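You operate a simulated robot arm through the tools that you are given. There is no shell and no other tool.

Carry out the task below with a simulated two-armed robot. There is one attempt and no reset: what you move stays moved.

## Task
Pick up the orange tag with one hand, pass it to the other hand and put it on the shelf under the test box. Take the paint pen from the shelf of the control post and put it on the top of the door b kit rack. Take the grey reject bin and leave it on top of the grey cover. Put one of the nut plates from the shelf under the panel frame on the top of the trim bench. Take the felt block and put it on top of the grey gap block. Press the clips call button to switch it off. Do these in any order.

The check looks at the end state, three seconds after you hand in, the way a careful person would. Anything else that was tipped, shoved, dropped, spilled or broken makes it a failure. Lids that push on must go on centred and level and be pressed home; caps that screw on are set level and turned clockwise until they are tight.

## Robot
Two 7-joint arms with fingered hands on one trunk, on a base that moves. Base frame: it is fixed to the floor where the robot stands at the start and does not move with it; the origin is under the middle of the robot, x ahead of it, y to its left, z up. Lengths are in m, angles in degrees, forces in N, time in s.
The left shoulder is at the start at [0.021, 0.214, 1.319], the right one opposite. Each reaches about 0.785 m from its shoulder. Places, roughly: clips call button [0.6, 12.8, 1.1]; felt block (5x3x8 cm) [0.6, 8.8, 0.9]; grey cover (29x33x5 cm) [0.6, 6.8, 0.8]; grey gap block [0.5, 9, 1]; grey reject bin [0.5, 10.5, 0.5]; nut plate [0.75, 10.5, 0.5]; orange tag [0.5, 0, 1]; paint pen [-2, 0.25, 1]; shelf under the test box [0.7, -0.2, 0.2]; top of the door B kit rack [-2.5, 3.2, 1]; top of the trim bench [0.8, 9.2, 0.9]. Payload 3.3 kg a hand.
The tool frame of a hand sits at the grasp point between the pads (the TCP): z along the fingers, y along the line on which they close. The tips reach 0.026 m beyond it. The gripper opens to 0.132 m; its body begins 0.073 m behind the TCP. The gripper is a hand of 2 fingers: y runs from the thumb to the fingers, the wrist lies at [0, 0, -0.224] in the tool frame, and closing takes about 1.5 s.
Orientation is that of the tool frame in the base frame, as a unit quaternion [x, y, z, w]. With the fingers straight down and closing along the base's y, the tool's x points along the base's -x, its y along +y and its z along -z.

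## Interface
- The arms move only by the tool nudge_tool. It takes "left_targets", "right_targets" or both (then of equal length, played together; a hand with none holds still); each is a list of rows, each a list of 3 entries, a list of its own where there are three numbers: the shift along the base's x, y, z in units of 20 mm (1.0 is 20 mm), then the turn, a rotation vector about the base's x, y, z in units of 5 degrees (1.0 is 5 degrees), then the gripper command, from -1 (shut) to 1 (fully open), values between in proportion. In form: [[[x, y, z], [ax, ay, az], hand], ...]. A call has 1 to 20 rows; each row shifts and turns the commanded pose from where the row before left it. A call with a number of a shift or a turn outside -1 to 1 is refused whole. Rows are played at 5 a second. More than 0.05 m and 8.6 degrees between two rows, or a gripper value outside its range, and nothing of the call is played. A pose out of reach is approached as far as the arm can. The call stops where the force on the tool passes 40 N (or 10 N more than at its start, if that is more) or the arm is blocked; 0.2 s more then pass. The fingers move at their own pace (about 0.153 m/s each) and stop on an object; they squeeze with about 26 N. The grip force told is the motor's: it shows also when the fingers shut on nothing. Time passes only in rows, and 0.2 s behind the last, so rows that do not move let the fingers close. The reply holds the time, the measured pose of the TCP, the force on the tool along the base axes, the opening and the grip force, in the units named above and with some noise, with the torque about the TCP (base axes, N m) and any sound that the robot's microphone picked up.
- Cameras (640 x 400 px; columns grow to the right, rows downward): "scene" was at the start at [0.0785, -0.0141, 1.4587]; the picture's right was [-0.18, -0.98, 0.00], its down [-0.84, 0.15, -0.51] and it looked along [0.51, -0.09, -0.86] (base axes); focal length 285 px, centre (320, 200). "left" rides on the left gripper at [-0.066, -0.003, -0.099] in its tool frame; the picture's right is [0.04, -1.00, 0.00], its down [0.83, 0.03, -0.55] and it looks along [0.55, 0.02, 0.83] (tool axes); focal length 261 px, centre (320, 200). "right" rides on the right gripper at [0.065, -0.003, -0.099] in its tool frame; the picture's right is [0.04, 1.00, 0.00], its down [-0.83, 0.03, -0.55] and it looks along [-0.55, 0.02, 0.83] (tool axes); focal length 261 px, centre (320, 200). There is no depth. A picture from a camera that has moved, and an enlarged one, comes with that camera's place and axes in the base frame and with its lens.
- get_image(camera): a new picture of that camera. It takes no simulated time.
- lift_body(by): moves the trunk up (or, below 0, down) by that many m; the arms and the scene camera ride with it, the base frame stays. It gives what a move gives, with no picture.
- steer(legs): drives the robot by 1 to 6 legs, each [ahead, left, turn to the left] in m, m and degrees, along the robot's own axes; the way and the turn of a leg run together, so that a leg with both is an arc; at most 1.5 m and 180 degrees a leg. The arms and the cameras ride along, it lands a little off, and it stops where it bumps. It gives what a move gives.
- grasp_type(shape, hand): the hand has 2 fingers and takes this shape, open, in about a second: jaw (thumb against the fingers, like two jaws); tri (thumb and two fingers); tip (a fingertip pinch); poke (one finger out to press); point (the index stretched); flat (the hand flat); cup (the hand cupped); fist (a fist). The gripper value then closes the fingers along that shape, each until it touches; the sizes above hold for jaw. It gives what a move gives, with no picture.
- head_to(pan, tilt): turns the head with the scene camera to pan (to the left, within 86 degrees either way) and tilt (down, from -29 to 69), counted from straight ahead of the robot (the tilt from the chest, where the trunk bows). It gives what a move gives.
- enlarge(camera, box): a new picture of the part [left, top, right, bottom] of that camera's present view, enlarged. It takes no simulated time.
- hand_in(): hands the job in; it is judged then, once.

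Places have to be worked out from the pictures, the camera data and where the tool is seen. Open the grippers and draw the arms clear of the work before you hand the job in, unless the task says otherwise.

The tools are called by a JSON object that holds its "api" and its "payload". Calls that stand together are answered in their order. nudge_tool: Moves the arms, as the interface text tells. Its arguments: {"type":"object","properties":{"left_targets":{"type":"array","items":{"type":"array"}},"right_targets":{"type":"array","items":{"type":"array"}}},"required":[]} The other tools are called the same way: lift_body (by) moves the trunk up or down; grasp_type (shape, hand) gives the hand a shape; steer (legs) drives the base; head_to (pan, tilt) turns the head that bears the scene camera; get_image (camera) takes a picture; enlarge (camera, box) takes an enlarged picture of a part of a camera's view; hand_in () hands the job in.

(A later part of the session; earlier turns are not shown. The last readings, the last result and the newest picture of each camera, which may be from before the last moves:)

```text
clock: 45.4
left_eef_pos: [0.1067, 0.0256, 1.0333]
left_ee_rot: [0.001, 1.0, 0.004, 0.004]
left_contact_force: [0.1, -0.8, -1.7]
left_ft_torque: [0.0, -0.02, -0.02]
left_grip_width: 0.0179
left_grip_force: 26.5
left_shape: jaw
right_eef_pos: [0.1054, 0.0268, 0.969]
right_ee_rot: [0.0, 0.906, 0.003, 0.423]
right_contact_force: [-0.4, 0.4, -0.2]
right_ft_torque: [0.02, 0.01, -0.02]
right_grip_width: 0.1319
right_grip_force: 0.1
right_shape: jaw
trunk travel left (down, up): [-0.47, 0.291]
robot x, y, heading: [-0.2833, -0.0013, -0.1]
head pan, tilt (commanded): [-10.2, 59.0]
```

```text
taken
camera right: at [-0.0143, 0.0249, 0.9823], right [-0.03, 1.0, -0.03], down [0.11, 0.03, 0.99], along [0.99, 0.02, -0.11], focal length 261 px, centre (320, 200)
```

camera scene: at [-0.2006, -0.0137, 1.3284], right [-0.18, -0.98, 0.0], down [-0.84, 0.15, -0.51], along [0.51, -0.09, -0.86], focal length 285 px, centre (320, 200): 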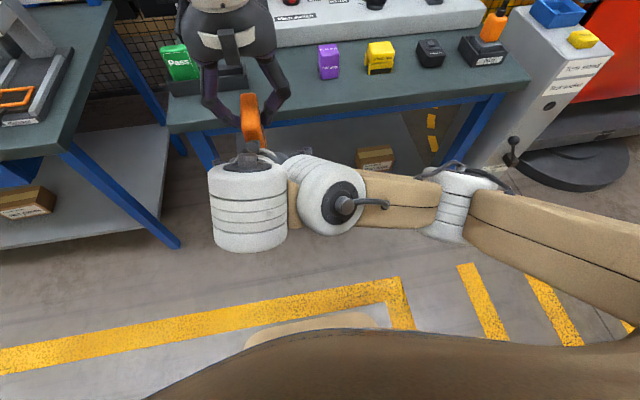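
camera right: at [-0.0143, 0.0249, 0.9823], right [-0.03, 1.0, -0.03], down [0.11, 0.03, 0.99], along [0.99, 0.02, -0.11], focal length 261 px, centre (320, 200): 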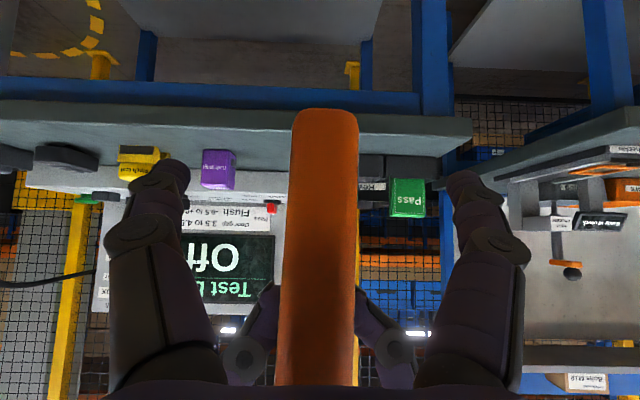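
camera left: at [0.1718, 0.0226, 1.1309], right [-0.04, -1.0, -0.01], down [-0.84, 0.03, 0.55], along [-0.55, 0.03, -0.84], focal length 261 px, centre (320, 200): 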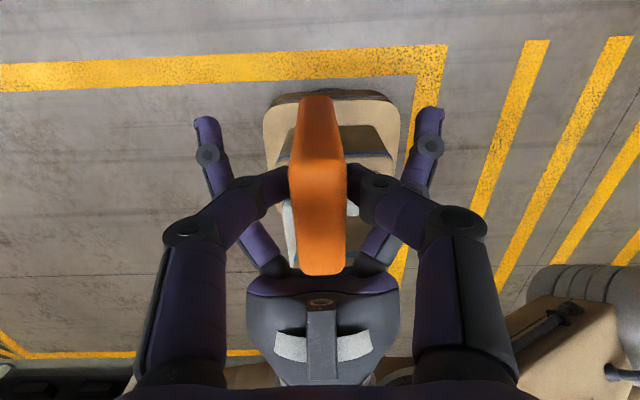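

The tag's bottom is now about 2.7 cm below the right TCP and centred between the fingers. I close the right hand while the left holds on.

{"api": "nudge_tool", "payload": {"right_targets": [[[0, 0, 0], [0, 0, 0], 0.3], [[0, 0, 0], [0, 0, 0], -0.3], [[0, 0, 0], [0, 0, 0], -0.8], [[0, 0, 0], [0, 0, 0], -1], [[0, 0, 0], [0, 0, 0], -1], [[0, 0, 0], [0, 0, 0], -1], [[0, 0, 0], [0, 0, 0], -1], [[0, 0, 0], [0, 0, 0], -1], [[0, 0, 0], [0, 0, 0], -1]]}}

{"api": "get_image", "payload": {"camera": "right"}}

{"api": "get_image", "payload": {"camera": "left"}}

```text
clock: 47.4
left_eef_pos: [0.1066, 0.0253, 1.0337]
left_ee_rot: [0.001, 1.0, 0.002, 0.005]
left_contact_force: [-0.6, 0.4, 1.3]
left_ft_torque: [0.07, -0.01, 0.0]
left_grip_width: 0.018
left_grip_force: 26.2
left_shape: jaw
right_eef_pos: [0.1058, 0.0275, 0.969]
right_ee_rot: [0.0, 0.906, 0.002, 0.423]
right_contact_force: [0.1, -0.2, -0.4]
right_ft_torque: [0.0, 0.04, -0.01]
right_grip_width: 0.0177
right_grip_force: 25.9
right_shape: jaw
trunk travel left (down, up): [-0.47, 0.291]
robot x, y, heading: [-0.2867, -0.001, -0.2]
head pan, tilt (commanded): [-10.2, 59.0]
```

```text
taken
camera right: at [-0.0142, 0.0249, 0.9822], right [-0.03, 1.0, -0.03], down [0.11, 0.03, 0.99], along [0.99, 0.02, -0.11], focal length 261 px, centre (320, 200)
```

right: 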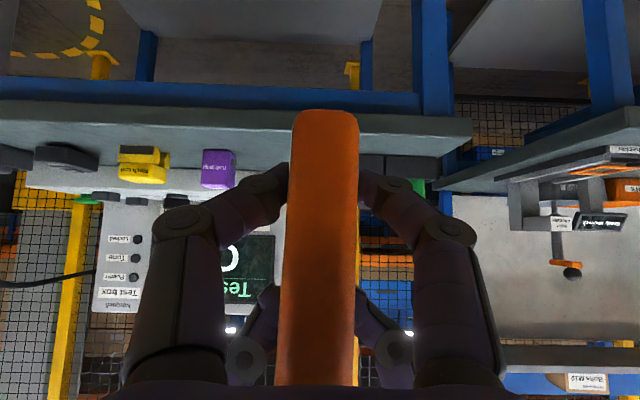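

```text
taken
camera left: at [0.1719, 0.0226, 1.1311], right [-0.04, -1.0, -0.01], down [-0.84, 0.03, 0.55], along [-0.55, 0.03, -0.84], focal length 261 px, centre (320, 200)
```

left: 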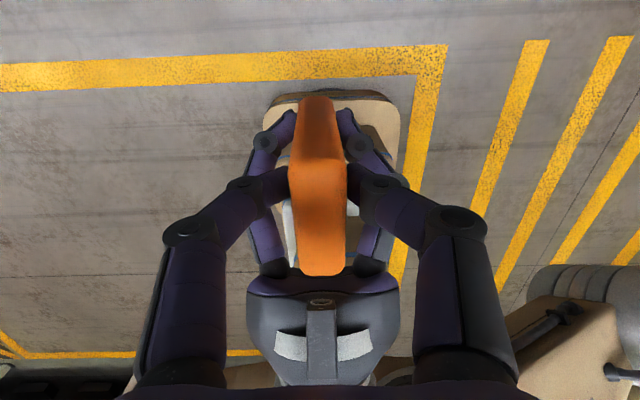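

Both hands hold the tag now (right 25.9 N at 17.7 mm). I open the left hand, then lift it clear.

{"api": "nudge_tool", "payload": {"left_targets": [[[0, 0, 0], [0, 0, 0], -0.5], [[0, 0, 0], [0, 0, 0], 0], [[0, 0, 0], [0, 0, 0], 0.3], [[0, 0, 0], [0, 0, 0], 0.5], [[0, 0, 0], [0, 0, 0], 0.5], [[0, 0, 0.5], [0, 0, 0], 0.5], [[0, 0, 1], [0, 0, 0], 0.5], [[0, 0, 1], [0, 0, 0], 0.5], [[0, 0, 1], [0, 0, 0], 0.5], [[0, 0, 1], [0, 0, 0], 0.5], [[0, 0.5, 1], [0, 0, 0], 0.5], [[0, 0.5, 0.5], [0, 0, 0], 0.5]]}}

{"api": "get_image", "payload": {"camera": "scene"}}

{"api": "get_image", "payload": {"camera": "right"}}

```text
clock: 50.0
left_eef_pos: [0.1094, 0.0437, 1.1529]
left_ee_rot: [0.001, 1.0, 0.002, 0.003]
left_contact_force: [-0.1, -1.1, 0.1]
left_ft_torque: [0.0, 0.03, -0.01]
left_grip_width: 0.0984
left_grip_force: 0.0
left_shape: jaw
right_eef_pos: [0.1055, 0.0261, 0.9684]
right_ee_rot: [0.001, 0.907, 0.002, 0.422]
right_contact_force: [-0.4, 0.0, -0.1]
right_ft_torque: [0.01, 0.01, -0.01]
right_grip_width: 0.0177
right_grip_force: 26.0
right_shape: jaw
trunk travel left (down, up): [-0.47, 0.291]
robot x, y, heading: [-0.2874, -0.0014, -0.4]
head pan, tilt (commanded): [-10.2, 59.0]
```

```text
taken
camera scene: at [-0.2006, -0.0136, 1.3284], right [-0.18, -0.98, 0.0], down [-0.84, 0.15, -0.51], along [0.51, -0.09, -0.86], focal length 285 px, centre (320, 200)
```

scene: 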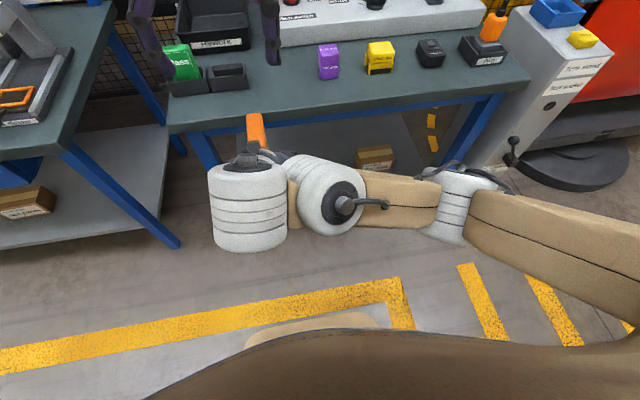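

```text
taken
camera right: at [-0.0142, 0.025, 0.9823], right [-0.03, 1.0, -0.03], down [0.11, 0.03, 0.99], along [0.99, 0.02, -0.11], focal length 261 px, centre (320, 200)
```

right: 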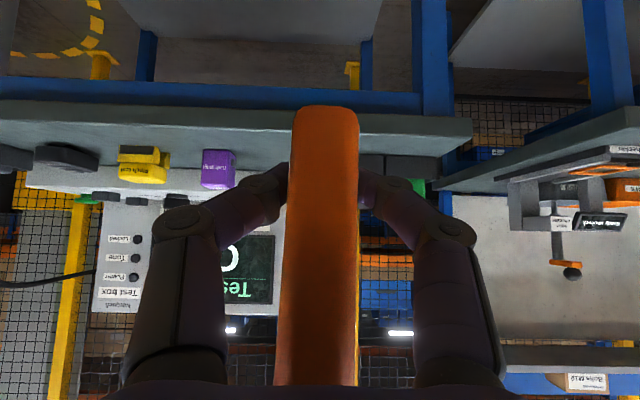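

The tag is in the right hand alone. From two views the shelf lies at z ≈ 0.206 with its front edge at x ≈ 0.41; I draw the left hand back to the side and move the right hand toward y ≈ -0.16 before lowering the trunk.

{"api": "nudge_tool", "payload": {"left_targets": [[[-0.5, 0.9, 0], [0, 0, 0], 1], [[-0.5, 0.9, 0], [0, 0, 0], 1], [[-0.5, 0.9, 0], [0, 0, 0], 1], [[-0.5, 0.9, 0], [0, 0, 0], 1], [[-0.5, 0.9, 0], [0, 0, 0], 1], [[-0.5, 0.9, 0], [0, 0, 0], 1], [[-0.5, 0.9, 0], [0, 0, 0], 1], [[-0.5, 0.9, 0], [0, 0, 0], 1], [[-0.5, 0.9, 0], [0, 0, 0], 1], [[-0.5, 0.9, 0], [0, 0, 0], 1], [[0, 0, 0], [0, 0, 0], 1], [[0, 0, 0], [0, 0, 0], 1]], "right_targets": [[[0.2, -0.9, -0.5], [0, 0, 0], -1], [[0.2, -0.9, -0.5], [0, 0, 0], -1], [[0.2, -0.9, -0.5], [0, 0, 0], -1], [[0.2, -0.9, -0.5], [0, 0, 0], -1], [[0.2, -0.9, -0.5], [0, 0, 0], -1], [[0.2, -0.9, -0.5], [0, 0, 0], -1], [[0.2, -0.9, -0.5], [0, 0, 0], -1], [[0.2, -0.9, -0.5], [0, 0, 0], -1], [[0.2, -0.9, -0.5], [0, 0, 0], -1], [[0.2, -0.9, -0.5], [0, 0, 0], -1], [[0.2, 0, 0], [0, 0, 0], -1], [[0, 0, 0], [0, 0, 0], -1]]}}

{"api": "lift_body", "payload": {"by": -0.46}}

{"api": "get_image", "payload": {"camera": "scene"}}

{"api": "get_image", "payload": {"camera": "right"}}

```text
clock: 52.6
left_eef_pos: [0.0078, 0.2235, 1.1553]
left_ee_rot: [0.001, 1.0, 0.002, 0.004]
left_contact_force: [-0.5, 0.2, 0.4]
left_ft_torque: [-0.02, 0.03, -0.01]
left_grip_width: 0.1319
left_grip_force: 0.0
left_shape: jaw
right_eef_pos: [0.1514, -0.1526, 0.8675]
right_ee_rot: [0.0, 0.907, 0.003, 0.422]
right_contact_force: [0.4, 0.6, 0.6]
right_ft_torque: [0.0, -0.01, -0.04]
right_grip_width: 0.0178
right_grip_force: 26.4
right_shape: jaw
trunk travel left (down, up): [-0.47, 0.291]
robot x, y, heading: [-0.2846, -0.0026, -0.2]
head pan, tilt (commanded): [-10.2, 59.0]
```

```text
refused: -0.46 is not a number from -0.4 to 0.4
```

```text
taken
camera scene: at [-0.2007, -0.0136, 1.3284], right [-0.18, -0.98, 0.0], down [-0.84, 0.15, -0.51], along [0.51, -0.09, -0.86], focal length 285 px, centre (320, 200)
```

scene: 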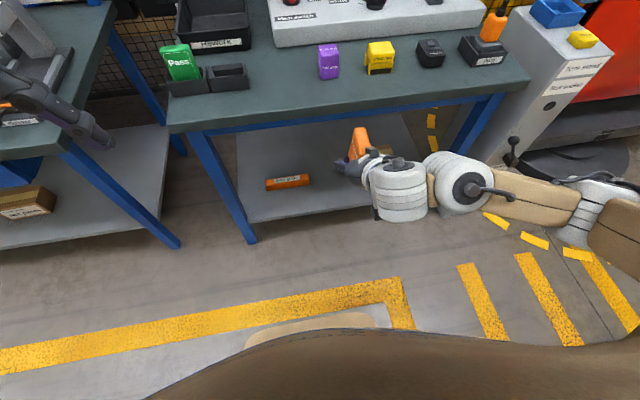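

```text
taken
camera right: at [0.0324, -0.1549, 0.8817], right [-0.03, 1.0, -0.03], down [0.11, 0.03, 0.99], along [0.99, 0.02, -0.11], focal length 261 px, centre (320, 200)
```

right: 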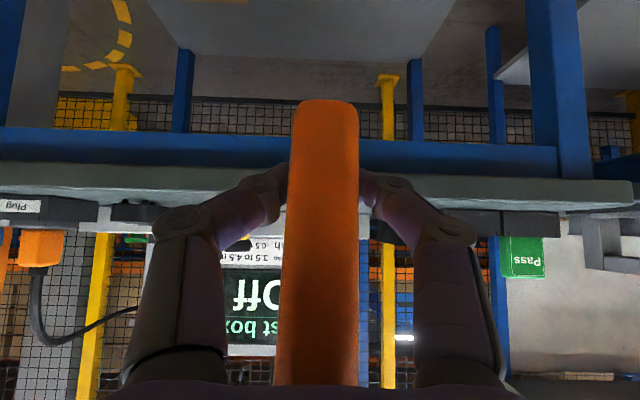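

The trunk step is limited to 0.4 m, so I lower it in two steps and then look again.

{"api": "lift_body", "payload": {"by": -0.4}}

{"api": "lift_body", "payload": {"by": -0.06}}

{"api": "get_image", "payload": {"camera": "scene"}}

{"api": "get_image", "payload": {"camera": "right"}}

```text
clock: 56.4
left_eef_pos: [0.0099, 0.2261, 0.7506]
left_ee_rot: [0.001, 1.0, 0.002, -0.004]
left_contact_force: [0.7, -0.1, 0.2]
left_ft_torque: [0.02, 0.01, 0.0]
left_grip_width: 0.1317
left_grip_force: 0.1
left_shape: jaw
right_eef_pos: [0.1504, -0.1523, 0.4676]
right_ee_rot: [0.002, 0.907, 0.002, 0.422]
right_contact_force: [0.9, -1.5, -0.1]
right_ft_torque: [0.01, 0.01, 0.02]
right_grip_width: 0.0174
right_grip_force: 26.1
right_shape: jaw
trunk travel left (down, up): [-0.07, 0.691]
robot x, y, heading: [-0.2832, 0.0019, -0.3]
head pan, tilt (commanded): [-10.2, 59.0]
```

```text
clock: 57.4
left_eef_pos: [0.0207, 0.2237, 0.6717]
left_ee_rot: [0.001, 0.999, 0.002, -0.042]
left_contact_force: [-0.1, -0.2, 0.4]
left_ft_torque: [0.03, 0.02, 0.02]
left_grip_width: 0.1322
left_grip_force: 0.1
left_shape: jaw
right_eef_pos: [0.1524, -0.152, 0.4089]
right_ee_rot: [0.001, 0.907, 0.003, 0.422]
right_contact_force: [0.2, -0.4, 0.4]
right_ft_torque: [0.02, -0.03, -0.02]
right_grip_width: 0.0177
right_grip_force: 26.0
right_shape: jaw
trunk travel left (down, up): [-0.01, 0.751]
robot x, y, heading: [-0.2824, 0.003, -0.1]
head pan, tilt (commanded): [-10.2, 59.0]
```

```text
taken
camera scene: at [-0.0797, -0.0141, 0.8552], right [-0.18, -0.98, 0.0], down [-0.84, 0.15, -0.51], along [0.51, -0.09, -0.86], focal length 285 px, centre (320, 200)
```

scene: 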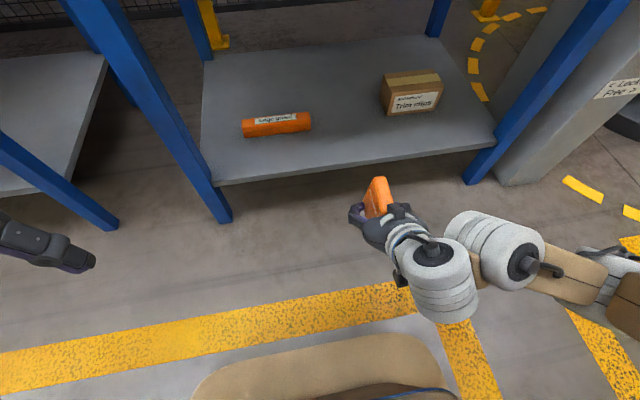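

```text
taken
camera right: at [0.0314, -0.1538, 0.4224], right [-0.03, 1.0, -0.03], down [0.11, 0.03, 0.99], along [0.99, 0.02, -0.11], focal length 261 px, centre (320, 200)
```

right: 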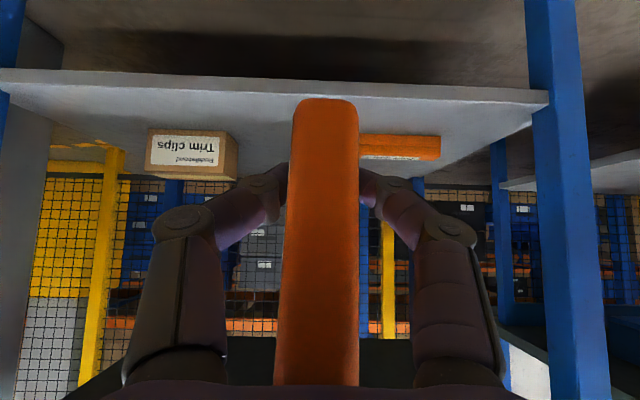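

The shelf front edge is at x ≈ 0.40, the edge guard ends at y ≈ -0.10 and the trim clips box begins at y ≈ -0.35, both at x > 0.54. I drive 0.2 m ahead and then reach in toward [0.475, -0.2] above the shelf.

{"api": "steer", "payload": {"legs": [[0.2, 0, 0]]}}

{"api": "nudge_tool", "payload": {"right_targets": [[[0.7, -0.3, -0.7], [0, 0, 0], -1], [[0.7, -0.3, -0.7], [0, 0, 0], -1], [[0.7, -0.3, -0.7], [0, 0, 0], -1], [[0.7, -0.3, -0.7], [0, 0, 0], -1], [[0.7, -0.3, -0.7], [0, 0, 0], -1], [[0.7, -0.3, -0.7], [0, 0, 0], -1], [[0.7, -0.3, -0.7], [0, 0, 0], -1], [[0.7, -0.3, -0.7], [0, 0, 0], -1], [[0.6, 0, 0], [0, 0, 0], -1], [[0, 0, 0], [0, 0, 0], -1]]}}

{"api": "get_image", "payload": {"camera": "scene"}}

{"api": "get_image", "payload": {"camera": "right"}}

```text
clock: 59.0
left_eef_pos: [0.2198, 0.2259, 0.671]
left_ee_rot: [-0.001, 0.999, 0.002, -0.042]
left_contact_force: [0.4, -0.1, 0.1]
left_ft_torque: [-0.02, -0.05, 0.06]
left_grip_width: 0.1321
left_grip_force: 0.1
left_shape: jaw
right_eef_pos: [0.3521, -0.1487, 0.4077]
right_ee_rot: [-0.002, 0.907, 0.003, 0.421]
right_contact_force: [0.4, -0.7, -0.3]
right_ft_torque: [0.0, 0.0, 0.02]
right_grip_width: 0.0176
right_grip_force: 25.9
right_shape: jaw
trunk travel left (down, up): [-0.01, 0.751]
robot x, y, heading: [-0.0882, 0.0028, 0.2]
head pan, tilt (commanded): [-10.2, 59.0]
```

```text
clock: 61.2
left_eef_pos: [0.22, 0.2268, 0.6723]
left_ee_rot: [-0.001, 0.999, 0.002, -0.043]
left_contact_force: [-0.3, 0.3, -0.2]
left_ft_torque: [0.02, 0.0, -0.03]
left_grip_width: 0.132
left_grip_force: 0.0
left_shape: jaw
right_eef_pos: [0.4745, -0.198, 0.2957]
right_ee_rot: [0.0, 0.907, 0.002, 0.421]
right_contact_force: [-0.9, 0.5, -0.2]
right_ft_torque: [-0.04, -0.03, 0.0]
right_grip_width: 0.0172
right_grip_force: 25.4
right_shape: jaw
trunk travel left (down, up): [-0.01, 0.751]
robot x, y, heading: [-0.0868, -0.0027, 0.2]
head pan, tilt (commanded): [-10.2, 59.0]
```

```text
taken
camera scene: at [0.1206, -0.0129, 0.855], right [-0.17, -0.98, 0.0], down [-0.84, 0.15, -0.51], along [0.51, -0.09, -0.86], focal length 285 px, centre (320, 200)
```

scene: 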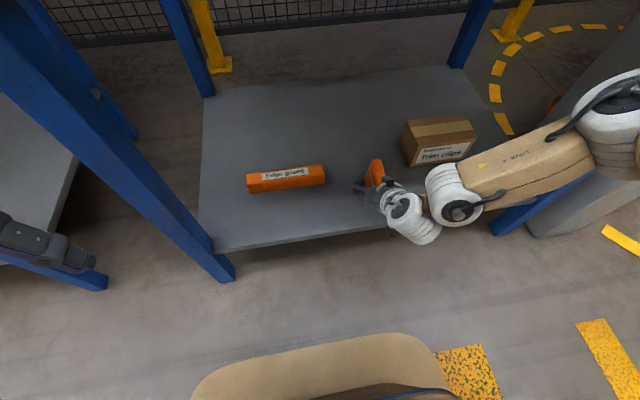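

```text
taken
camera right: at [0.3551, -0.2015, 0.3095], right [-0.03, 1.0, -0.03], down [0.11, 0.03, 0.99], along [0.99, 0.03, -0.11], focal length 261 px, centre (320, 200)
```

right: 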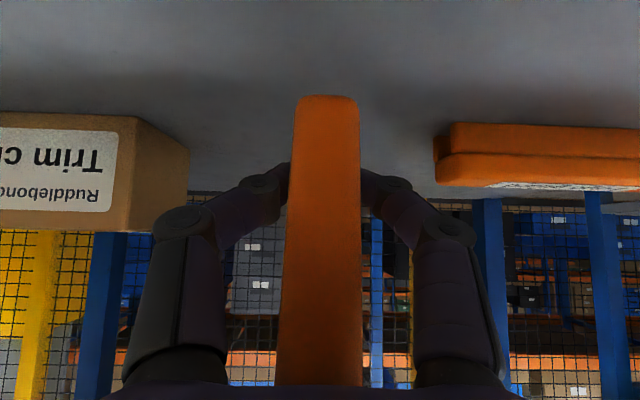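

The tag's bottom is near z 0.265, about 6 cm above the shelf. I lower it 0.048 m, then look before the touch.

{"api": "nudge_tool", "payload": {"right_targets": [[[0, 0, -0.6], [0, 0, 0], -1], [[0, 0, -0.6], [0, 0, 0], -1], [[0, 0, -0.6], [0, 0, 0], -1], [[0, 0, -0.6], [0, 0, 0], -1], [[0, 0, 0], [0, 0, 0], -1]]}}

{"api": "get_image", "payload": {"camera": "right"}}

{"api": "enlarge", "payload": {"camera": "scene", "box": [300, 120, 500, 260]}}

```text
clock: 62.4
left_eef_pos: [0.2185, 0.2267, 0.672]
left_ee_rot: [-0.002, 0.999, 0.002, -0.041]
left_contact_force: [0.1, -0.2, -1.0]
left_ft_torque: [-0.01, -0.01, 0.04]
left_grip_width: 0.1321
left_grip_force: 0.0
left_shape: jaw
right_eef_pos: [0.4775, -0.1979, 0.2512]
right_ee_rot: [0.0, 0.906, 0.003, 0.424]
right_contact_force: [-1.9, -0.9, 18.4]
right_ft_torque: [-0.04, -0.15, -0.06]
right_grip_width: 0.0179
right_grip_force: 25.7
right_shape: jaw
trunk travel left (down, up): [-0.01, 0.751]
robot x, y, heading: [-0.0859, 0.0001, 0.1]
head pan, tilt (commanded): [-10.2, 59.0]
```

```text
taken
camera right: at [0.3575, -0.2004, 0.2636], right [-0.03, 1.0, -0.03], down [0.11, 0.03, 0.99], along [0.99, 0.03, -0.11], focal length 261 px, centre (320, 200)
```

right: 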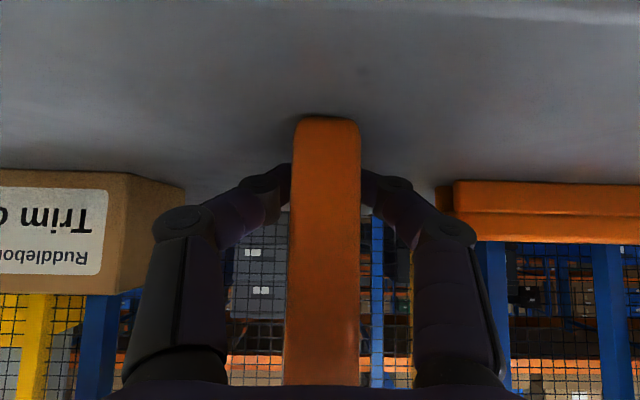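

```text
2.86 times, centred on (400, 190) of scene
camera zoom: at [0.1193, -0.0126, 0.8557], right [-0.17, -0.98, 0.0], down [-0.84, 0.15, -0.52], along [0.51, -0.09, -0.86], focal length 813 px, centre (91, 229)
```

zoom: 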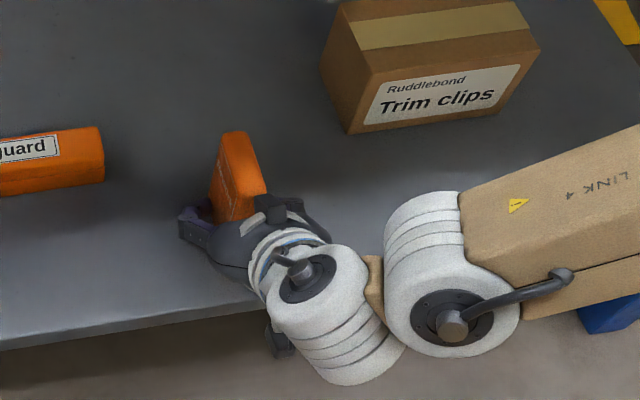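

The tag already stands on the shelf (18 N upward at TCP z 0.251). I ease up by 3 mm, then open the right hand gently.

{"api": "nudge_tool", "payload": {"right_targets": [[[0, 0, 0.15], [0, 0, 0], -1], [[0, 0, 0], [0, 0, 0], -0.75], [[0, 0, 0], [0, 0, 0], -0.6], [[0, 0, 0], [0, 0, 0], -0.45], [[0, 0, 0], [0, 0, 0], -0.3], [[0, 0, 0], [0, 0, 0], 0], [[0, 0, 0], [0, 0, 0], 0.3], [[0, 0, 0], [0, 0, 0], 0.6], [[0, 0, 0], [0, 0, 0], 0.8], [[0, 0, 0], [0, 0, 0], 0.8]]}}

{"api": "get_image", "payload": {"camera": "right"}}

```text
clock: 64.6
left_eef_pos: [0.2196, 0.2253, 0.672]
left_ee_rot: [-0.001, 0.999, 0.002, -0.042]
left_contact_force: [-0.1, -0.7, 1.4]
left_ft_torque: [-0.03, 0.02, 0.0]
left_grip_width: 0.1317
left_grip_force: 0.0
left_shape: jaw
right_eef_pos: [0.4767, -0.1985, 0.2509]
right_ee_rot: [-0.001, 0.907, 0.003, 0.422]
right_contact_force: [0.0, -0.4, 0.5]
right_ft_torque: [0.02, 0.0, -0.05]
right_grip_width: 0.1185
right_grip_force: 0.1
right_shape: jaw
trunk travel left (down, up): [-0.01, 0.751]
robot x, y, heading: [-0.0894, -0.0007, 0.3]
head pan, tilt (commanded): [-10.2, 59.0]
```

```text
taken
camera right: at [0.3567, -0.2011, 0.2644], right [-0.03, 1.0, -0.03], down [0.11, 0.03, 0.99], along [0.99, 0.03, -0.11], focal length 261 px, centre (320, 200)
```

right: 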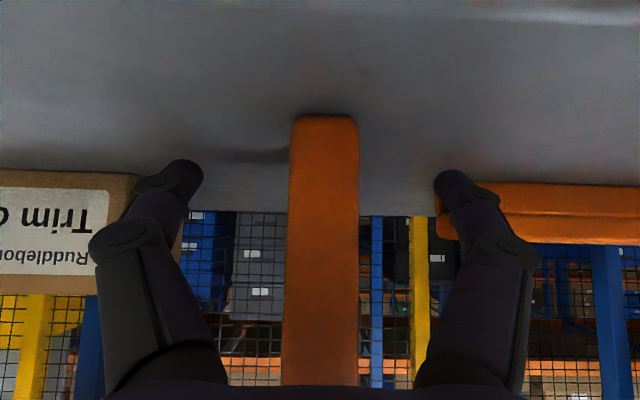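

The tag stands free and upright on the shelf. I withdraw the right hand straight back, slightly upward.

{"api": "nudge_tool", "payload": {"right_targets": [[[-0.6, 0, 0.1], [0, 0, 0], 0.8], [[-0.8, 0, 0.1], [0, 0, 0], 0.8], [[-0.9, 0, 0.2], [0, 0, 0], 0.8], [[-0.9, 0, 0.2], [0, 0, 0], 0.8], [[-0.9, 0, 0.2], [0, 0, 0], 0.8], [[-0.9, 0, 0.3], [0, 0, 0], 0.8], [[-0.9, 0, 0.5], [0, 0, 0], 0.8], [[-0.5, 0, 0.5], [0, 0, 0], 0.8]]}}

{"api": "get_image", "payload": {"camera": "scene"}}

{"api": "get_image", "payload": {"camera": "right"}}

```text
clock: 66.4
left_eef_pos: [0.2195, 0.2249, 0.6703]
left_ee_rot: [-0.002, 0.999, 0.002, -0.042]
left_contact_force: [0.0, -0.1, -0.5]
left_ft_torque: [0.03, 0.02, 0.01]
left_grip_width: 0.1319
left_grip_force: 0.0
left_shape: jaw
right_eef_pos: [0.3671, -0.1954, 0.2784]
right_ee_rot: [-0.001, 0.907, 0.002, 0.421]
right_contact_force: [0.6, 0.3, 0.1]
right_ft_torque: [0.01, -0.01, 0.03]
right_grip_width: 0.1185
right_grip_force: 0.0
right_shape: jaw
right hand out of reach, approached as far as the arm can: row 7, 8
trunk travel left (down, up): [-0.01, 0.751]
robot x, y, heading: [-0.0882, -0.0033, 0.2]
head pan, tilt (commanded): [-10.2, 59.0]
```

```text
taken
camera scene: at [0.1205, -0.0129, 0.8551], right [-0.17, -0.98, 0.0], down [-0.84, 0.15, -0.51], along [0.51, -0.09, -0.86], focal length 285 px, centre (320, 200)
```

scene: 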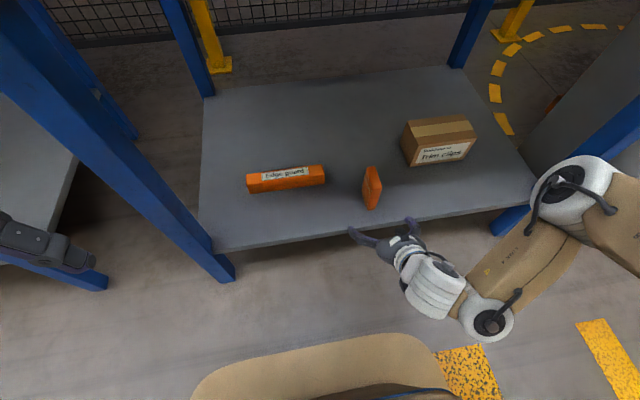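

```text
taken
camera right: at [0.247, -0.1991, 0.2923], right [-0.03, 1.0, -0.03], down [0.11, 0.03, 0.99], along [0.99, 0.03, -0.12], focal length 261 px, centre (320, 200)
```

right: 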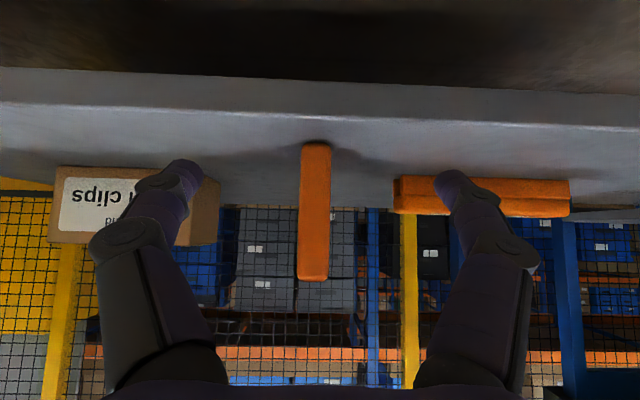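

The tag stands alone on the shelf, everything else there is untouched. I back away 0.45 m and raise the trunk.

{"api": "steer", "payload": {"legs": [[-0.45, 0, 0]]}}

{"api": "lift_body", "payload": {"by": 0.4}}

{"api": "lift_body", "payload": {"by": 0.19}}

{"api": "get_image", "payload": {"camera": "scene"}}

```text
clock: 69.1
left_eef_pos: [-0.2295, 0.2249, 0.672]
left_ee_rot: [0.0, 0.999, 0.002, -0.043]
left_contact_force: [0.1, 0.8, 0.2]
left_ft_torque: [-0.02, 0.03, 0.0]
left_grip_width: 0.1318
left_grip_force: 0.0
left_shape: jaw
right_eef_pos: [-0.0829, -0.1993, 0.2781]
right_ee_rot: [0.0, 0.907, 0.003, 0.422]
right_contact_force: [0.7, 0.1, -0.2]
right_ft_torque: [0.0, 0.0, -0.02]
right_grip_width: 0.1185
right_grip_force: 0.0
right_shape: jaw
trunk travel left (down, up): [-0.01, 0.751]
robot x, y, heading: [-0.5302, 0.0002, -0.1]
head pan, tilt (commanded): [-10.2, 59.0]
```

```text
clock: 73.0
left_eef_pos: [-0.2294, 0.2242, 1.0715]
left_ee_rot: [-0.001, 0.999, 0.002, -0.041]
left_contact_force: [0.0, 0.2, -0.1]
left_ft_torque: [0.02, 0.01, -0.01]
left_grip_width: 0.132
left_grip_force: 0.2
left_shape: jaw
right_eef_pos: [-0.0827, -0.1976, 0.6782]
right_ee_rot: [0.0, 0.907, 0.002, 0.422]
right_contact_force: [0.3, -0.7, -0.2]
right_ft_torque: [-0.01, 0.05, 0.03]
right_grip_width: 0.1188
right_grip_force: 0.1
right_shape: jaw
trunk travel left (down, up): [-0.41, 0.351]
robot x, y, heading: [-0.5336, -0.001, -0.1]
head pan, tilt (commanded): [-10.2, 59.0]
```

```text
clock: 75.0
left_eef_pos: [-0.2287, 0.2241, 1.2626]
left_ee_rot: [-0.001, 0.999, 0.002, -0.042]
left_contact_force: [-0.2, 0.4, 0.6]
left_ft_torque: [0.0, 0.03, -0.04]
left_grip_width: 0.1318
left_grip_force: 0.0
left_shape: jaw
right_eef_pos: [-0.0825, -0.1984, 0.8699]
right_ee_rot: [-0.001, 0.907, 0.003, 0.422]
right_contact_force: [-0.3, -0.2, 0.6]
right_ft_torque: [-0.01, 0.0, 0.02]
right_grip_width: 0.1189
right_grip_force: 0.0
right_shape: jaw
trunk travel left (down, up): [-0.6, 0.161]
robot x, y, heading: [-0.535, -0.0022, -0.2]
head pan, tilt (commanded): [-10.2, 59.0]
```

```text
taken
camera scene: at [-0.4569, -0.014, 1.4586], right [-0.18, -0.98, 0.0], down [-0.84, 0.15, -0.51], along [0.51, -0.09, -0.86], focal length 285 px, centre (320, 200)
```

scene: 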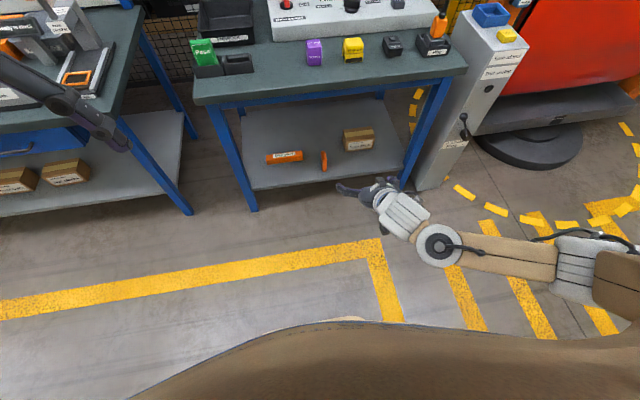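

The trunk is back at its start height. I look to the left with the head before turning around.

{"api": "head_to", "payload": {"pan": 80, "tilt": 25}}

{"api": "get_image", "payload": {"camera": "scene"}}

{"api": "head_to", "payload": {"pan": -80, "tilt": 25}}

{"api": "get_image", "payload": {"camera": "scene"}}

```text
clock: 76.7
left_eef_pos: [-0.229, 0.2247, 1.2618]
left_ee_rot: [-0.001, 0.999, 0.001, -0.041]
left_contact_force: [0.3, 0.9, -0.4]
left_ft_torque: [-0.01, 0.0, 0.01]
left_grip_width: 0.1318
left_grip_force: 0.1
left_shape: jaw
right_eef_pos: [-0.0833, -0.1991, 0.8691]
right_ee_rot: [0.0, 0.907, 0.003, 0.422]
right_contact_force: [-0.3, -0.2, 0.6]
right_ft_torque: [-0.02, -0.02, 0.0]
right_grip_width: 0.1187
right_grip_force: 0.1
right_shape: jaw
trunk travel left (down, up): [-0.6, 0.161]
robot x, y, heading: [-0.5366, 0.0001, 0.1]
head pan, tilt (commanded): [80.0, 25.0]
```

```text
taken
camera scene: at [-0.5076, 0.0887, 1.5076], right [0.98, -0.17, 0.0], down [-0.07, -0.42, -0.91], along [0.16, 0.89, -0.42], focal length 285 px, centre (320, 200)
```

scene: 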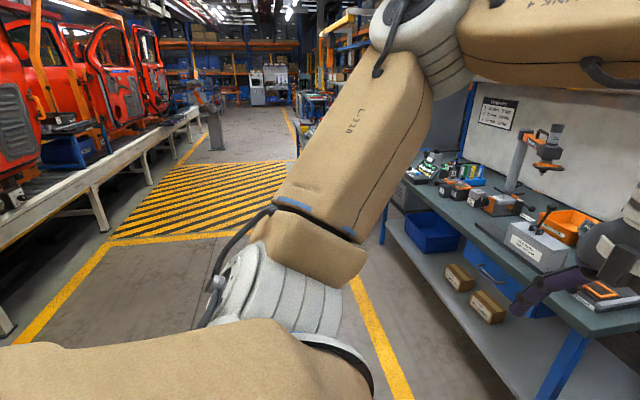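

```text
clock: 79.2
left_eef_pos: [-0.2287, 0.2239, 1.2617]
left_ee_rot: [-0.001, 0.999, 0.002, -0.042]
left_contact_force: [-0.9, 0.7, 0.4]
left_ft_torque: [-0.01, 0.0, -0.02]
left_grip_width: 0.1317
left_grip_force: 0.0
left_shape: jaw
right_eef_pos: [-0.0818, -0.1986, 0.8693]
right_ee_rot: [0.0, 0.907, 0.002, 0.422]
right_contact_force: [0.1, -0.5, -0.1]
right_ft_torque: [-0.02, 0.0, -0.03]
right_grip_width: 0.1184
right_grip_force: 0.0
right_shape: jaw
trunk travel left (down, up): [-0.6, 0.161]
robot x, y, heading: [-0.531, -0.001, -0.0]
head pan, tilt (commanded): [-80.0, 25.0]
```

```text
taken
camera scene: at [-0.5076, -0.0928, 1.5076], right [-0.98, -0.17, 0.0], down [-0.07, 0.42, -0.91], along [0.16, -0.89, -0.42], focal length 285 px, centre (320, 200)
```

scene: 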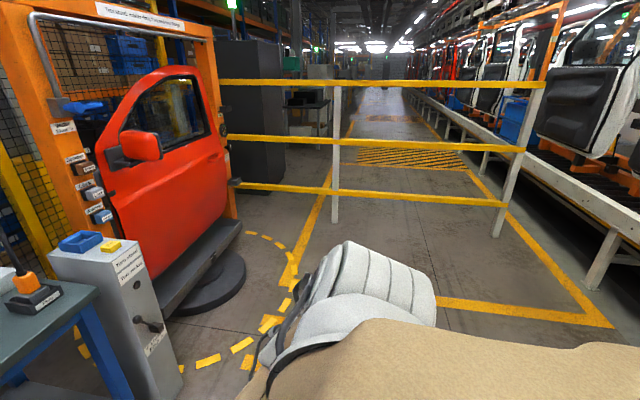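

An aisle runs along y with benches on one side and a door conveyor on the other. There is room, so I turn 180° to the left in place and look ahead.

{"api": "steer", "payload": {"legs": [[0, 0, 90], [0, 0, 90]]}}

{"api": "head_to", "payload": {"pan": 0, "tilt": 20}}

{"api": "get_image", "payload": {"camera": "scene"}}

```text
clock: 87.1
left_eef_pos: [-0.849, -0.2147, 1.2617]
left_ee_rot: [0.999, -0.015, 0.041, 0.003]
left_contact_force: [-0.2, -0.1, 0.1]
left_ft_torque: [0.04, 0.04, 0.02]
left_grip_width: 0.1322
left_grip_force: 0.1
left_shape: jaw
right_eef_pos: [-0.9817, 0.2123, 0.8688]
right_ee_rot: [0.907, -0.014, -0.422, -0.004]
right_contact_force: [-0.2, -0.2, 0.3]
right_ft_torque: [0.01, 0.01, -0.01]
right_grip_width: 0.1186
right_grip_force: 0.0
right_shape: jaw
trunk travel left (down, up): [-0.6, 0.161]
robot x, y, heading: [-0.5334, -0.0001, 178.3]
head pan, tilt (commanded): [-80.0, 25.0]
```

```text
clock: 88.7
left_eef_pos: [-0.8485, -0.2147, 1.2624]
left_ee_rot: [0.999, -0.015, 0.042, 0.003]
left_contact_force: [0.0, -0.3, 0.2]
left_ft_torque: [0.02, -0.01, 0.0]
left_grip_width: 0.1319
left_grip_force: 0.0
left_shape: jaw
right_eef_pos: [-0.9813, 0.212, 0.8691]
right_ee_rot: [0.907, -0.014, -0.422, -0.004]
right_contact_force: [-0.4, 0.1, 0.1]
right_ft_torque: [0.01, 0.03, 0.01]
right_grip_width: 0.1185
right_grip_force: 0.1
right_shape: jaw
trunk travel left (down, up): [-0.6, 0.161]
robot x, y, heading: [-0.5361, 0.0007, 178.0]
head pan, tilt (commanded): [0.0, 20.0]
```

```text
taken
camera scene: at [-0.6404, 0.0013, 1.5157], right [0.03, 1.0, 0.0], down [0.34, -0.01, -0.94], along [-0.94, 0.03, -0.34], focal length 285 px, centre (320, 200)
```

scene: 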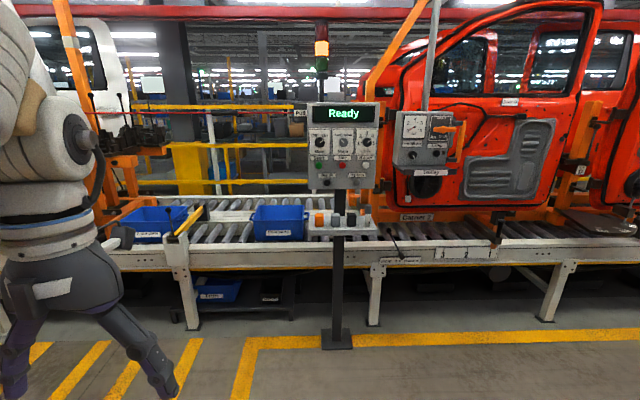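

The control post stands ahead with a small shelf holding items. I enlarge it.

{"api": "enlarge", "payload": {"camera": "scene", "box": [280, 90, 400, 260]}}

{"api": "enlarge", "payload": {"camera": "scene", "box": [295, 195, 385, 250]}}

```text
2.35 times, centred on (340, 175) of scene
camera zoom: at [-0.6404, 0.0013, 1.5157], right [0.03, 1.0, 0.0], down [0.34, -0.01, -0.94], along [-0.94, 0.03, -0.34], focal length 670 px, centre (273, 259)
```

zoom: 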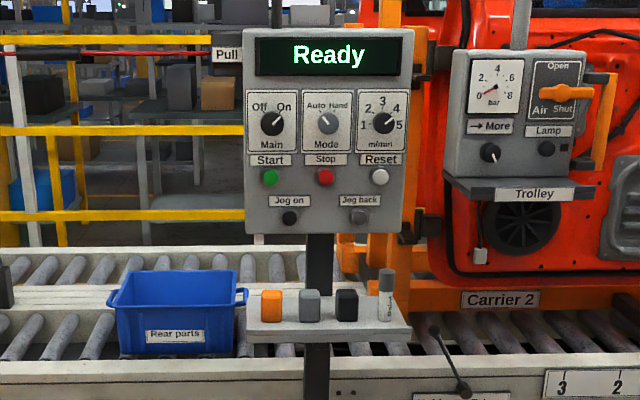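

```text
7.11 times, centred on (340, 222) of scene
camera zoom: at [-0.6404, 0.0013, 1.5157], right [0.03, 1.0, 0.0], down [0.34, -0.01, -0.94], along [-0.94, 0.03, -0.34], focal length 2024 px, centre (178, 40)
```

zoom: 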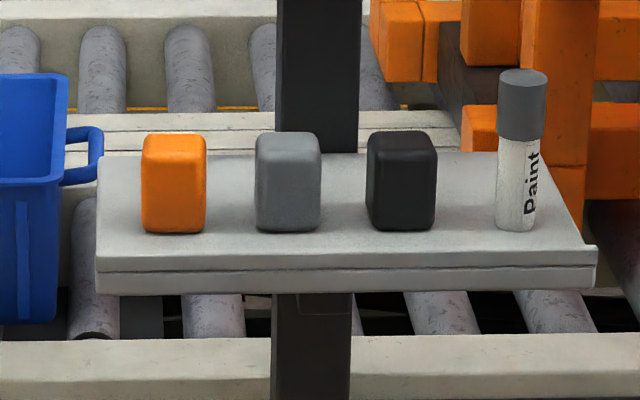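

The paint pen stands at the right end of the post's shelf, roughly at [-2.0, 0.29], with a black block about 4 cm to its left. I drive closer, straightening the heading and shifting a little to the right.

{"api": "steer", "payload": {"legs": [[0.8, -0.08, 1.8]]}}

{"api": "head_to", "payload": {"pan": -15, "tilt": 40}}

{"api": "get_image", "payload": {"camera": "scene"}}

{"api": "get_image", "payload": {"camera": "right"}}

```text
clock: 93.0
left_eef_pos: [-1.658, -0.132, 1.2619]
left_ee_rot: [0.999, 0.002, 0.042, 0.002]
left_contact_force: [-0.6, -0.4, -0.6]
left_ft_torque: [-0.03, -0.02, -0.04]
left_grip_width: 0.1318
left_grip_force: 0.1
left_shape: jaw
right_eef_pos: [-1.8036, 0.2905, 0.8689]
right_ee_rot: [0.907, 0.002, -0.422, 0.004]
right_contact_force: [0.1, 0.2, 0.6]
right_ft_torque: [0.03, 0.02, 0.0]
right_grip_width: 0.1186
right_grip_force: 0.0
right_shape: jaw
trunk travel left (down, up): [-0.6, 0.161]
robot x, y, heading: [-1.3492, 0.0922, -180.1]
head pan, tilt (commanded): [0.0, 20.0]
```

```text
clock: 93.9
left_eef_pos: [-1.6567, -0.1313, 1.2624]
left_ee_rot: [0.999, 0.001, 0.042, 0.002]
left_contact_force: [-0.1, 0.0, 0.5]
left_ft_torque: [-0.02, 0.0, 0.01]
left_grip_width: 0.132
left_grip_force: 0.1
left_shape: jaw
right_eef_pos: [-1.8041, 0.2905, 0.8692]
right_ee_rot: [0.907, 0.0, -0.421, 0.002]
right_contact_force: [0.1, 0.6, -0.4]
right_ft_torque: [0.01, 0.02, 0.0]
right_grip_width: 0.1185
right_grip_force: 0.0
right_shape: jaw
trunk travel left (down, up): [-0.6, 0.161]
robot x, y, heading: [-1.3499, 0.0943, -179.9]
head pan, tilt (commanded): [-15.0, 40.0]
```

```text
taken
camera scene: at [-1.4449, 0.1126, 1.4843], right [0.26, 0.97, 0.0], down [0.62, -0.16, -0.77], along [-0.74, 0.2, -0.64], focal length 285 px, centre (320, 200)
```

scene: 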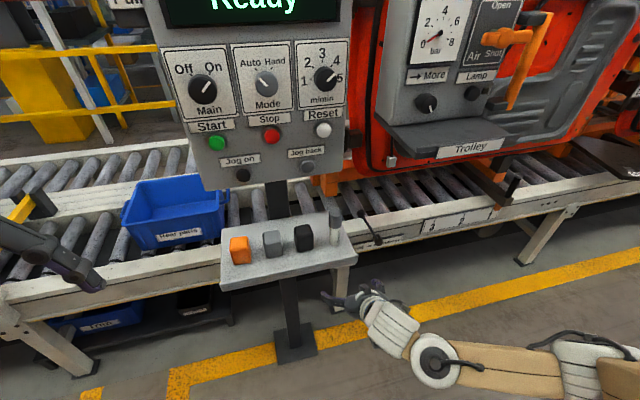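

```text
taken
camera right: at [-1.6878, 0.2943, 0.8824], right [0.03, -1.0, -0.03], down [-0.11, -0.03, 0.99], along [-0.99, -0.03, -0.11], focal length 261 px, centre (320, 200)
```

right: 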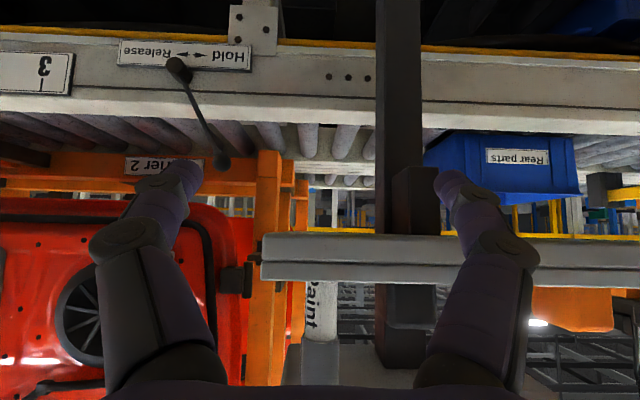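

I enlarge the pen in both views to triangulate it.

{"api": "enlarge", "payload": {"camera": "scene", "box": [270, 190, 370, 290]}}

{"api": "enlarge", "payload": {"camera": "right", "box": [240, 220, 440, 400]}}

```text
4.00 times, centred on (320, 240) of scene
camera zoom: at [-1.4449, 0.1126, 1.4843], right [0.26, 0.97, 0.0], down [0.62, -0.16, -0.77], along [-0.74, 0.2, -0.64], focal length 1138 px, centre (320, 40)
```

zoom: 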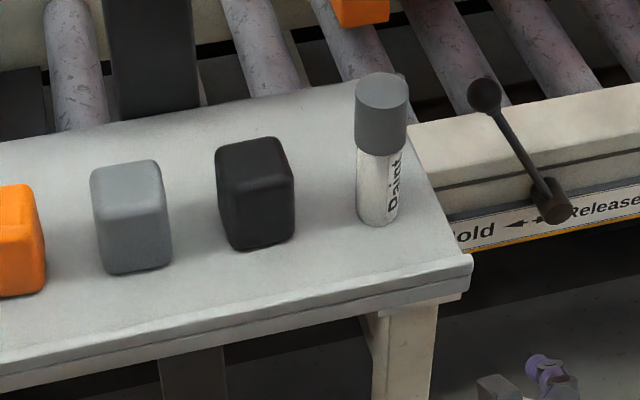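

```text
2.22 times, centred on (340, 310) of right
camera zoom: at [-1.6878, 0.2943, 0.8824], right [0.03, -1.0, -0.03], down [-0.11, -0.03, 0.99], along [-0.99, -0.03, -0.11], focal length 579 px, centre (276, -44)
```

zoom: 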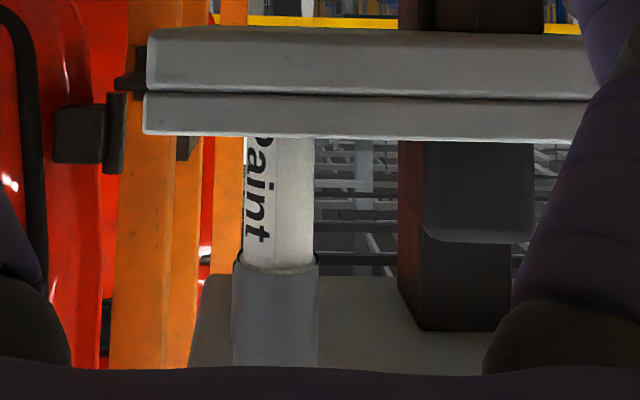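

The pen's cap/body joint is at about [-1.93, 0.283, 0.976], its top at 1.02, and the neighbouring block's top at 0.96. I raise the right hand to a pre-grasp point up and back along its pointing direction, with the fingers partly open.

{"api": "nudge_tool", "payload": {"right_targets": [[[0, 0, 1], [0, 0, 0], 0], [[0, 0, 1], [0, 0, 0], 0], [[0, 0, 1], [0, 0, 0], 0], [[0, 0, 1], [0, 0, 0], 0], [[0, 0, 1], [0, 0, 0], 0], [[0, 0, 1], [0, 0, 0], 0], [[-0.4, -0.1, 1], [0, 0, 0], 0], [[-0.4, -0.1, 1], [0, 0, 0], 0], [[-0.4, -0.1, 1], [0, 0, 0], 0], [[-0.4, -0.1, 0.6], [0, 0, 0], 0], [[0, 0, 0], [0, 0, 0], 0]]}}

{"api": "get_image", "payload": {"camera": "right"}}

{"api": "get_image", "payload": {"camera": "scene"}}

```text
clock: 96.3
left_eef_pos: [-1.6574, -0.1319, 1.2632]
left_ee_rot: [0.999, 0.002, 0.042, 0.002]
left_contact_force: [-0.4, 0.0, 0.8]
left_ft_torque: [0.0, -0.02, -0.01]
left_grip_width: 0.1318
left_grip_force: 0.1
left_shape: jaw
right_eef_pos: [-1.8362, 0.2833, 1.0602]
right_ee_rot: [0.907, 0.0, -0.422, 0.002]
right_contact_force: [-0.1, -0.4, 0.2]
right_ft_torque: [0.02, 0.01, 0.01]
right_grip_width: 0.0665
right_grip_force: 0.0
right_shape: jaw
trunk travel left (down, up): [-0.6, 0.161]
robot x, y, heading: [-1.355, 0.0921, -180.0]
head pan, tilt (commanded): [-15.0, 40.0]
```

```text
taken
camera right: at [-1.7196, 0.2878, 1.0739], right [0.03, -1.0, -0.03], down [-0.11, -0.03, 0.99], along [-0.99, -0.03, -0.11], focal length 261 px, centre (320, 200)
```

right: 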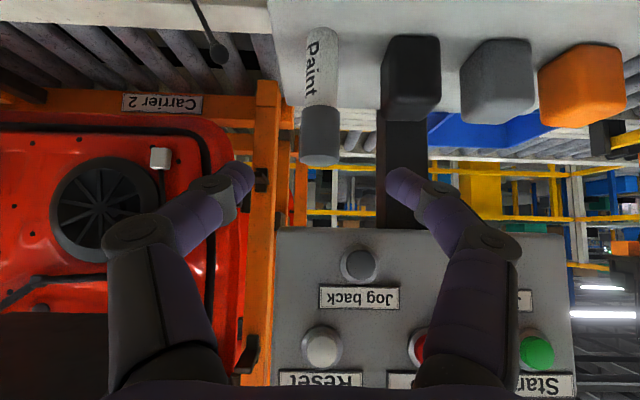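

```text
taken
camera scene: at [-1.4446, 0.113, 1.4843], right [0.26, 0.97, 0.0], down [0.62, -0.17, -0.77], along [-0.74, 0.2, -0.64], focal length 285 px, centre (320, 200)
```

scene: 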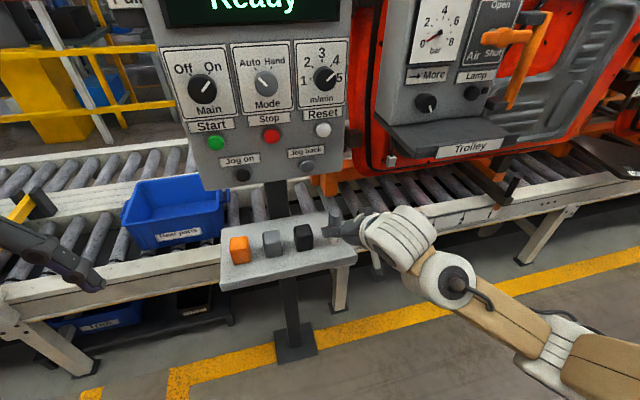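

The pen is centred between the fingers in the right view. I advance along the pointing direction to about [-1.93, 0.282, 0.985].

{"api": "nudge_tool", "payload": {"right_targets": [[[-0.78, 0, -0.625], [0, 0, 0], 0], [[-0.78, 0, -0.625], [0, 0, 0], 0], [[-0.78, 0, -0.625], [0, 0, 0], 0], [[-0.78, 0, -0.625], [0, 0, 0], 0], [[-0.78, 0, -0.625], [0, 0, 0], 0], [[-0.78, 0, -0.625], [0, 0, 0], 0], [[0, 0, 0], [0, 0, 0], 0]]}}

{"api": "get_image", "payload": {"camera": "right"}}

{"api": "enlarge", "payload": {"camera": "scene", "box": [250, 170, 410, 280]}}

```text
clock: 97.9
left_eef_pos: [-1.6562, -0.132, 1.2621]
left_ee_rot: [0.999, 0.002, 0.042, 0.002]
left_contact_force: [-0.7, 0.2, 0.0]
left_ft_torque: [0.01, 0.04, 0.0]
left_grip_width: 0.132
left_grip_force: 0.0
left_shape: jaw
right_eef_pos: [-1.929, 0.2822, 0.9864]
right_ee_rot: [0.907, 0.001, -0.421, 0.003]
right_contact_force: [0.2, -0.2, -0.2]
right_ft_torque: [0.02, 0.01, 0.02]
right_grip_width: 0.0663
right_grip_force: 0.0
right_shape: jaw
trunk travel left (down, up): [-0.6, 0.161]
robot x, y, heading: [-1.3493, 0.0938, -180.1]
head pan, tilt (commanded): [-15.0, 40.0]
```

```text
taken
camera right: at [-1.8133, 0.2864, 1.0003], right [0.03, -1.0, -0.03], down [-0.11, -0.03, 0.99], along [-0.99, -0.03, -0.11], focal length 261 px, centre (320, 200)
```

right: 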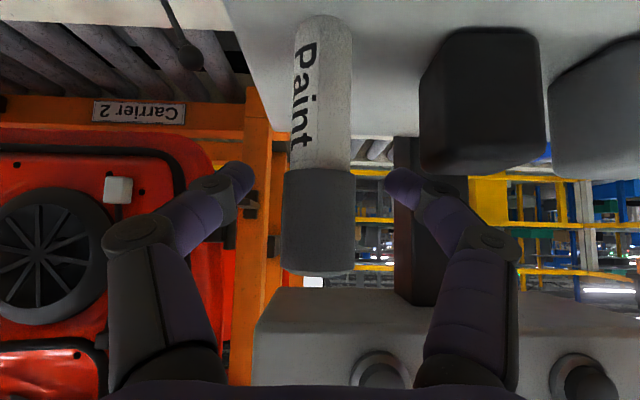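

```text
3.64 times, centred on (330, 225) of scene
camera zoom: at [-1.4447, 0.1127, 1.4843], right [0.26, 0.97, 0.0], down [0.62, -0.17, -0.77], along [-0.74, 0.2, -0.64], focal length 1035 px, centre (284, 109)
```

zoom: 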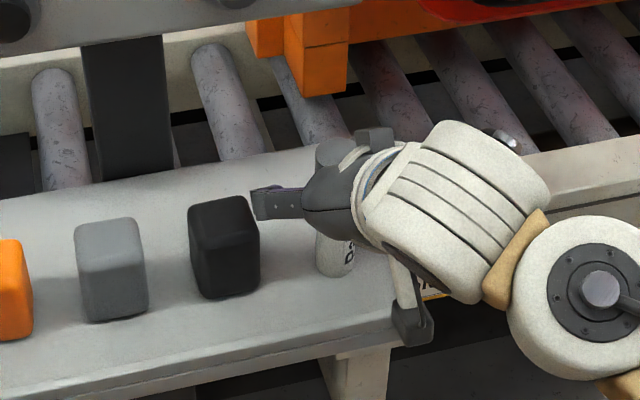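

The fingers straddle the cap just above the joint, clear of the black block. I close the right hand.

{"api": "nudge_tool", "payload": {"right_targets": [[[0, 0, 0], [0, 0, 0], -0.3], [[0, 0, 0], [0, 0, 0], -0.6], [[0, 0, 0], [0, 0, 0], -1], [[0, 0, 0], [0, 0, 0], -1], [[0, 0, 0], [0, 0, 0], -1], [[0, 0, 0], [0, 0, 0], -1], [[0, 0, 0], [0, 0, 0], -1]]}}

{"api": "get_image", "payload": {"camera": "right"}}

```text
clock: 99.5
left_eef_pos: [-1.6565, -0.1324, 1.2614]
left_ee_rot: [0.999, 0.002, 0.043, 0.002]
left_contact_force: [-0.2, 0.4, 0.6]
left_ft_torque: [-0.02, 0.0, 0.01]
left_grip_width: 0.132
left_grip_force: 0.0
left_shape: jaw
right_eef_pos: [-1.9285, 0.2818, 0.9874]
right_ee_rot: [0.907, 0.001, -0.422, 0.003]
right_contact_force: [0.4, 1.0, 0.8]
right_ft_torque: [0.01, 0.0, -0.02]
right_grip_width: 0.0003
right_grip_force: 25.8
right_shape: jaw
trunk travel left (down, up): [-0.6, 0.161]
robot x, y, heading: [-1.3516, 0.0888, -180.0]
head pan, tilt (commanded): [-15.0, 40.0]
```

```text
taken
camera right: at [-1.8133, 0.2864, 1.0003], right [0.03, -1.0, -0.03], down [-0.11, -0.03, 0.99], along [-0.99, -0.03, -0.11], focal length 261 px, centre (320, 200)
```

right: 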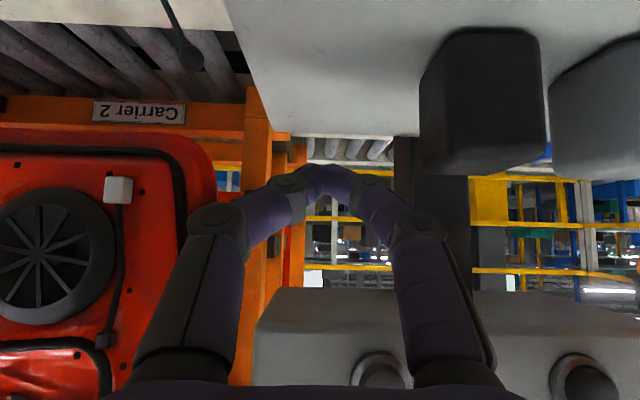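

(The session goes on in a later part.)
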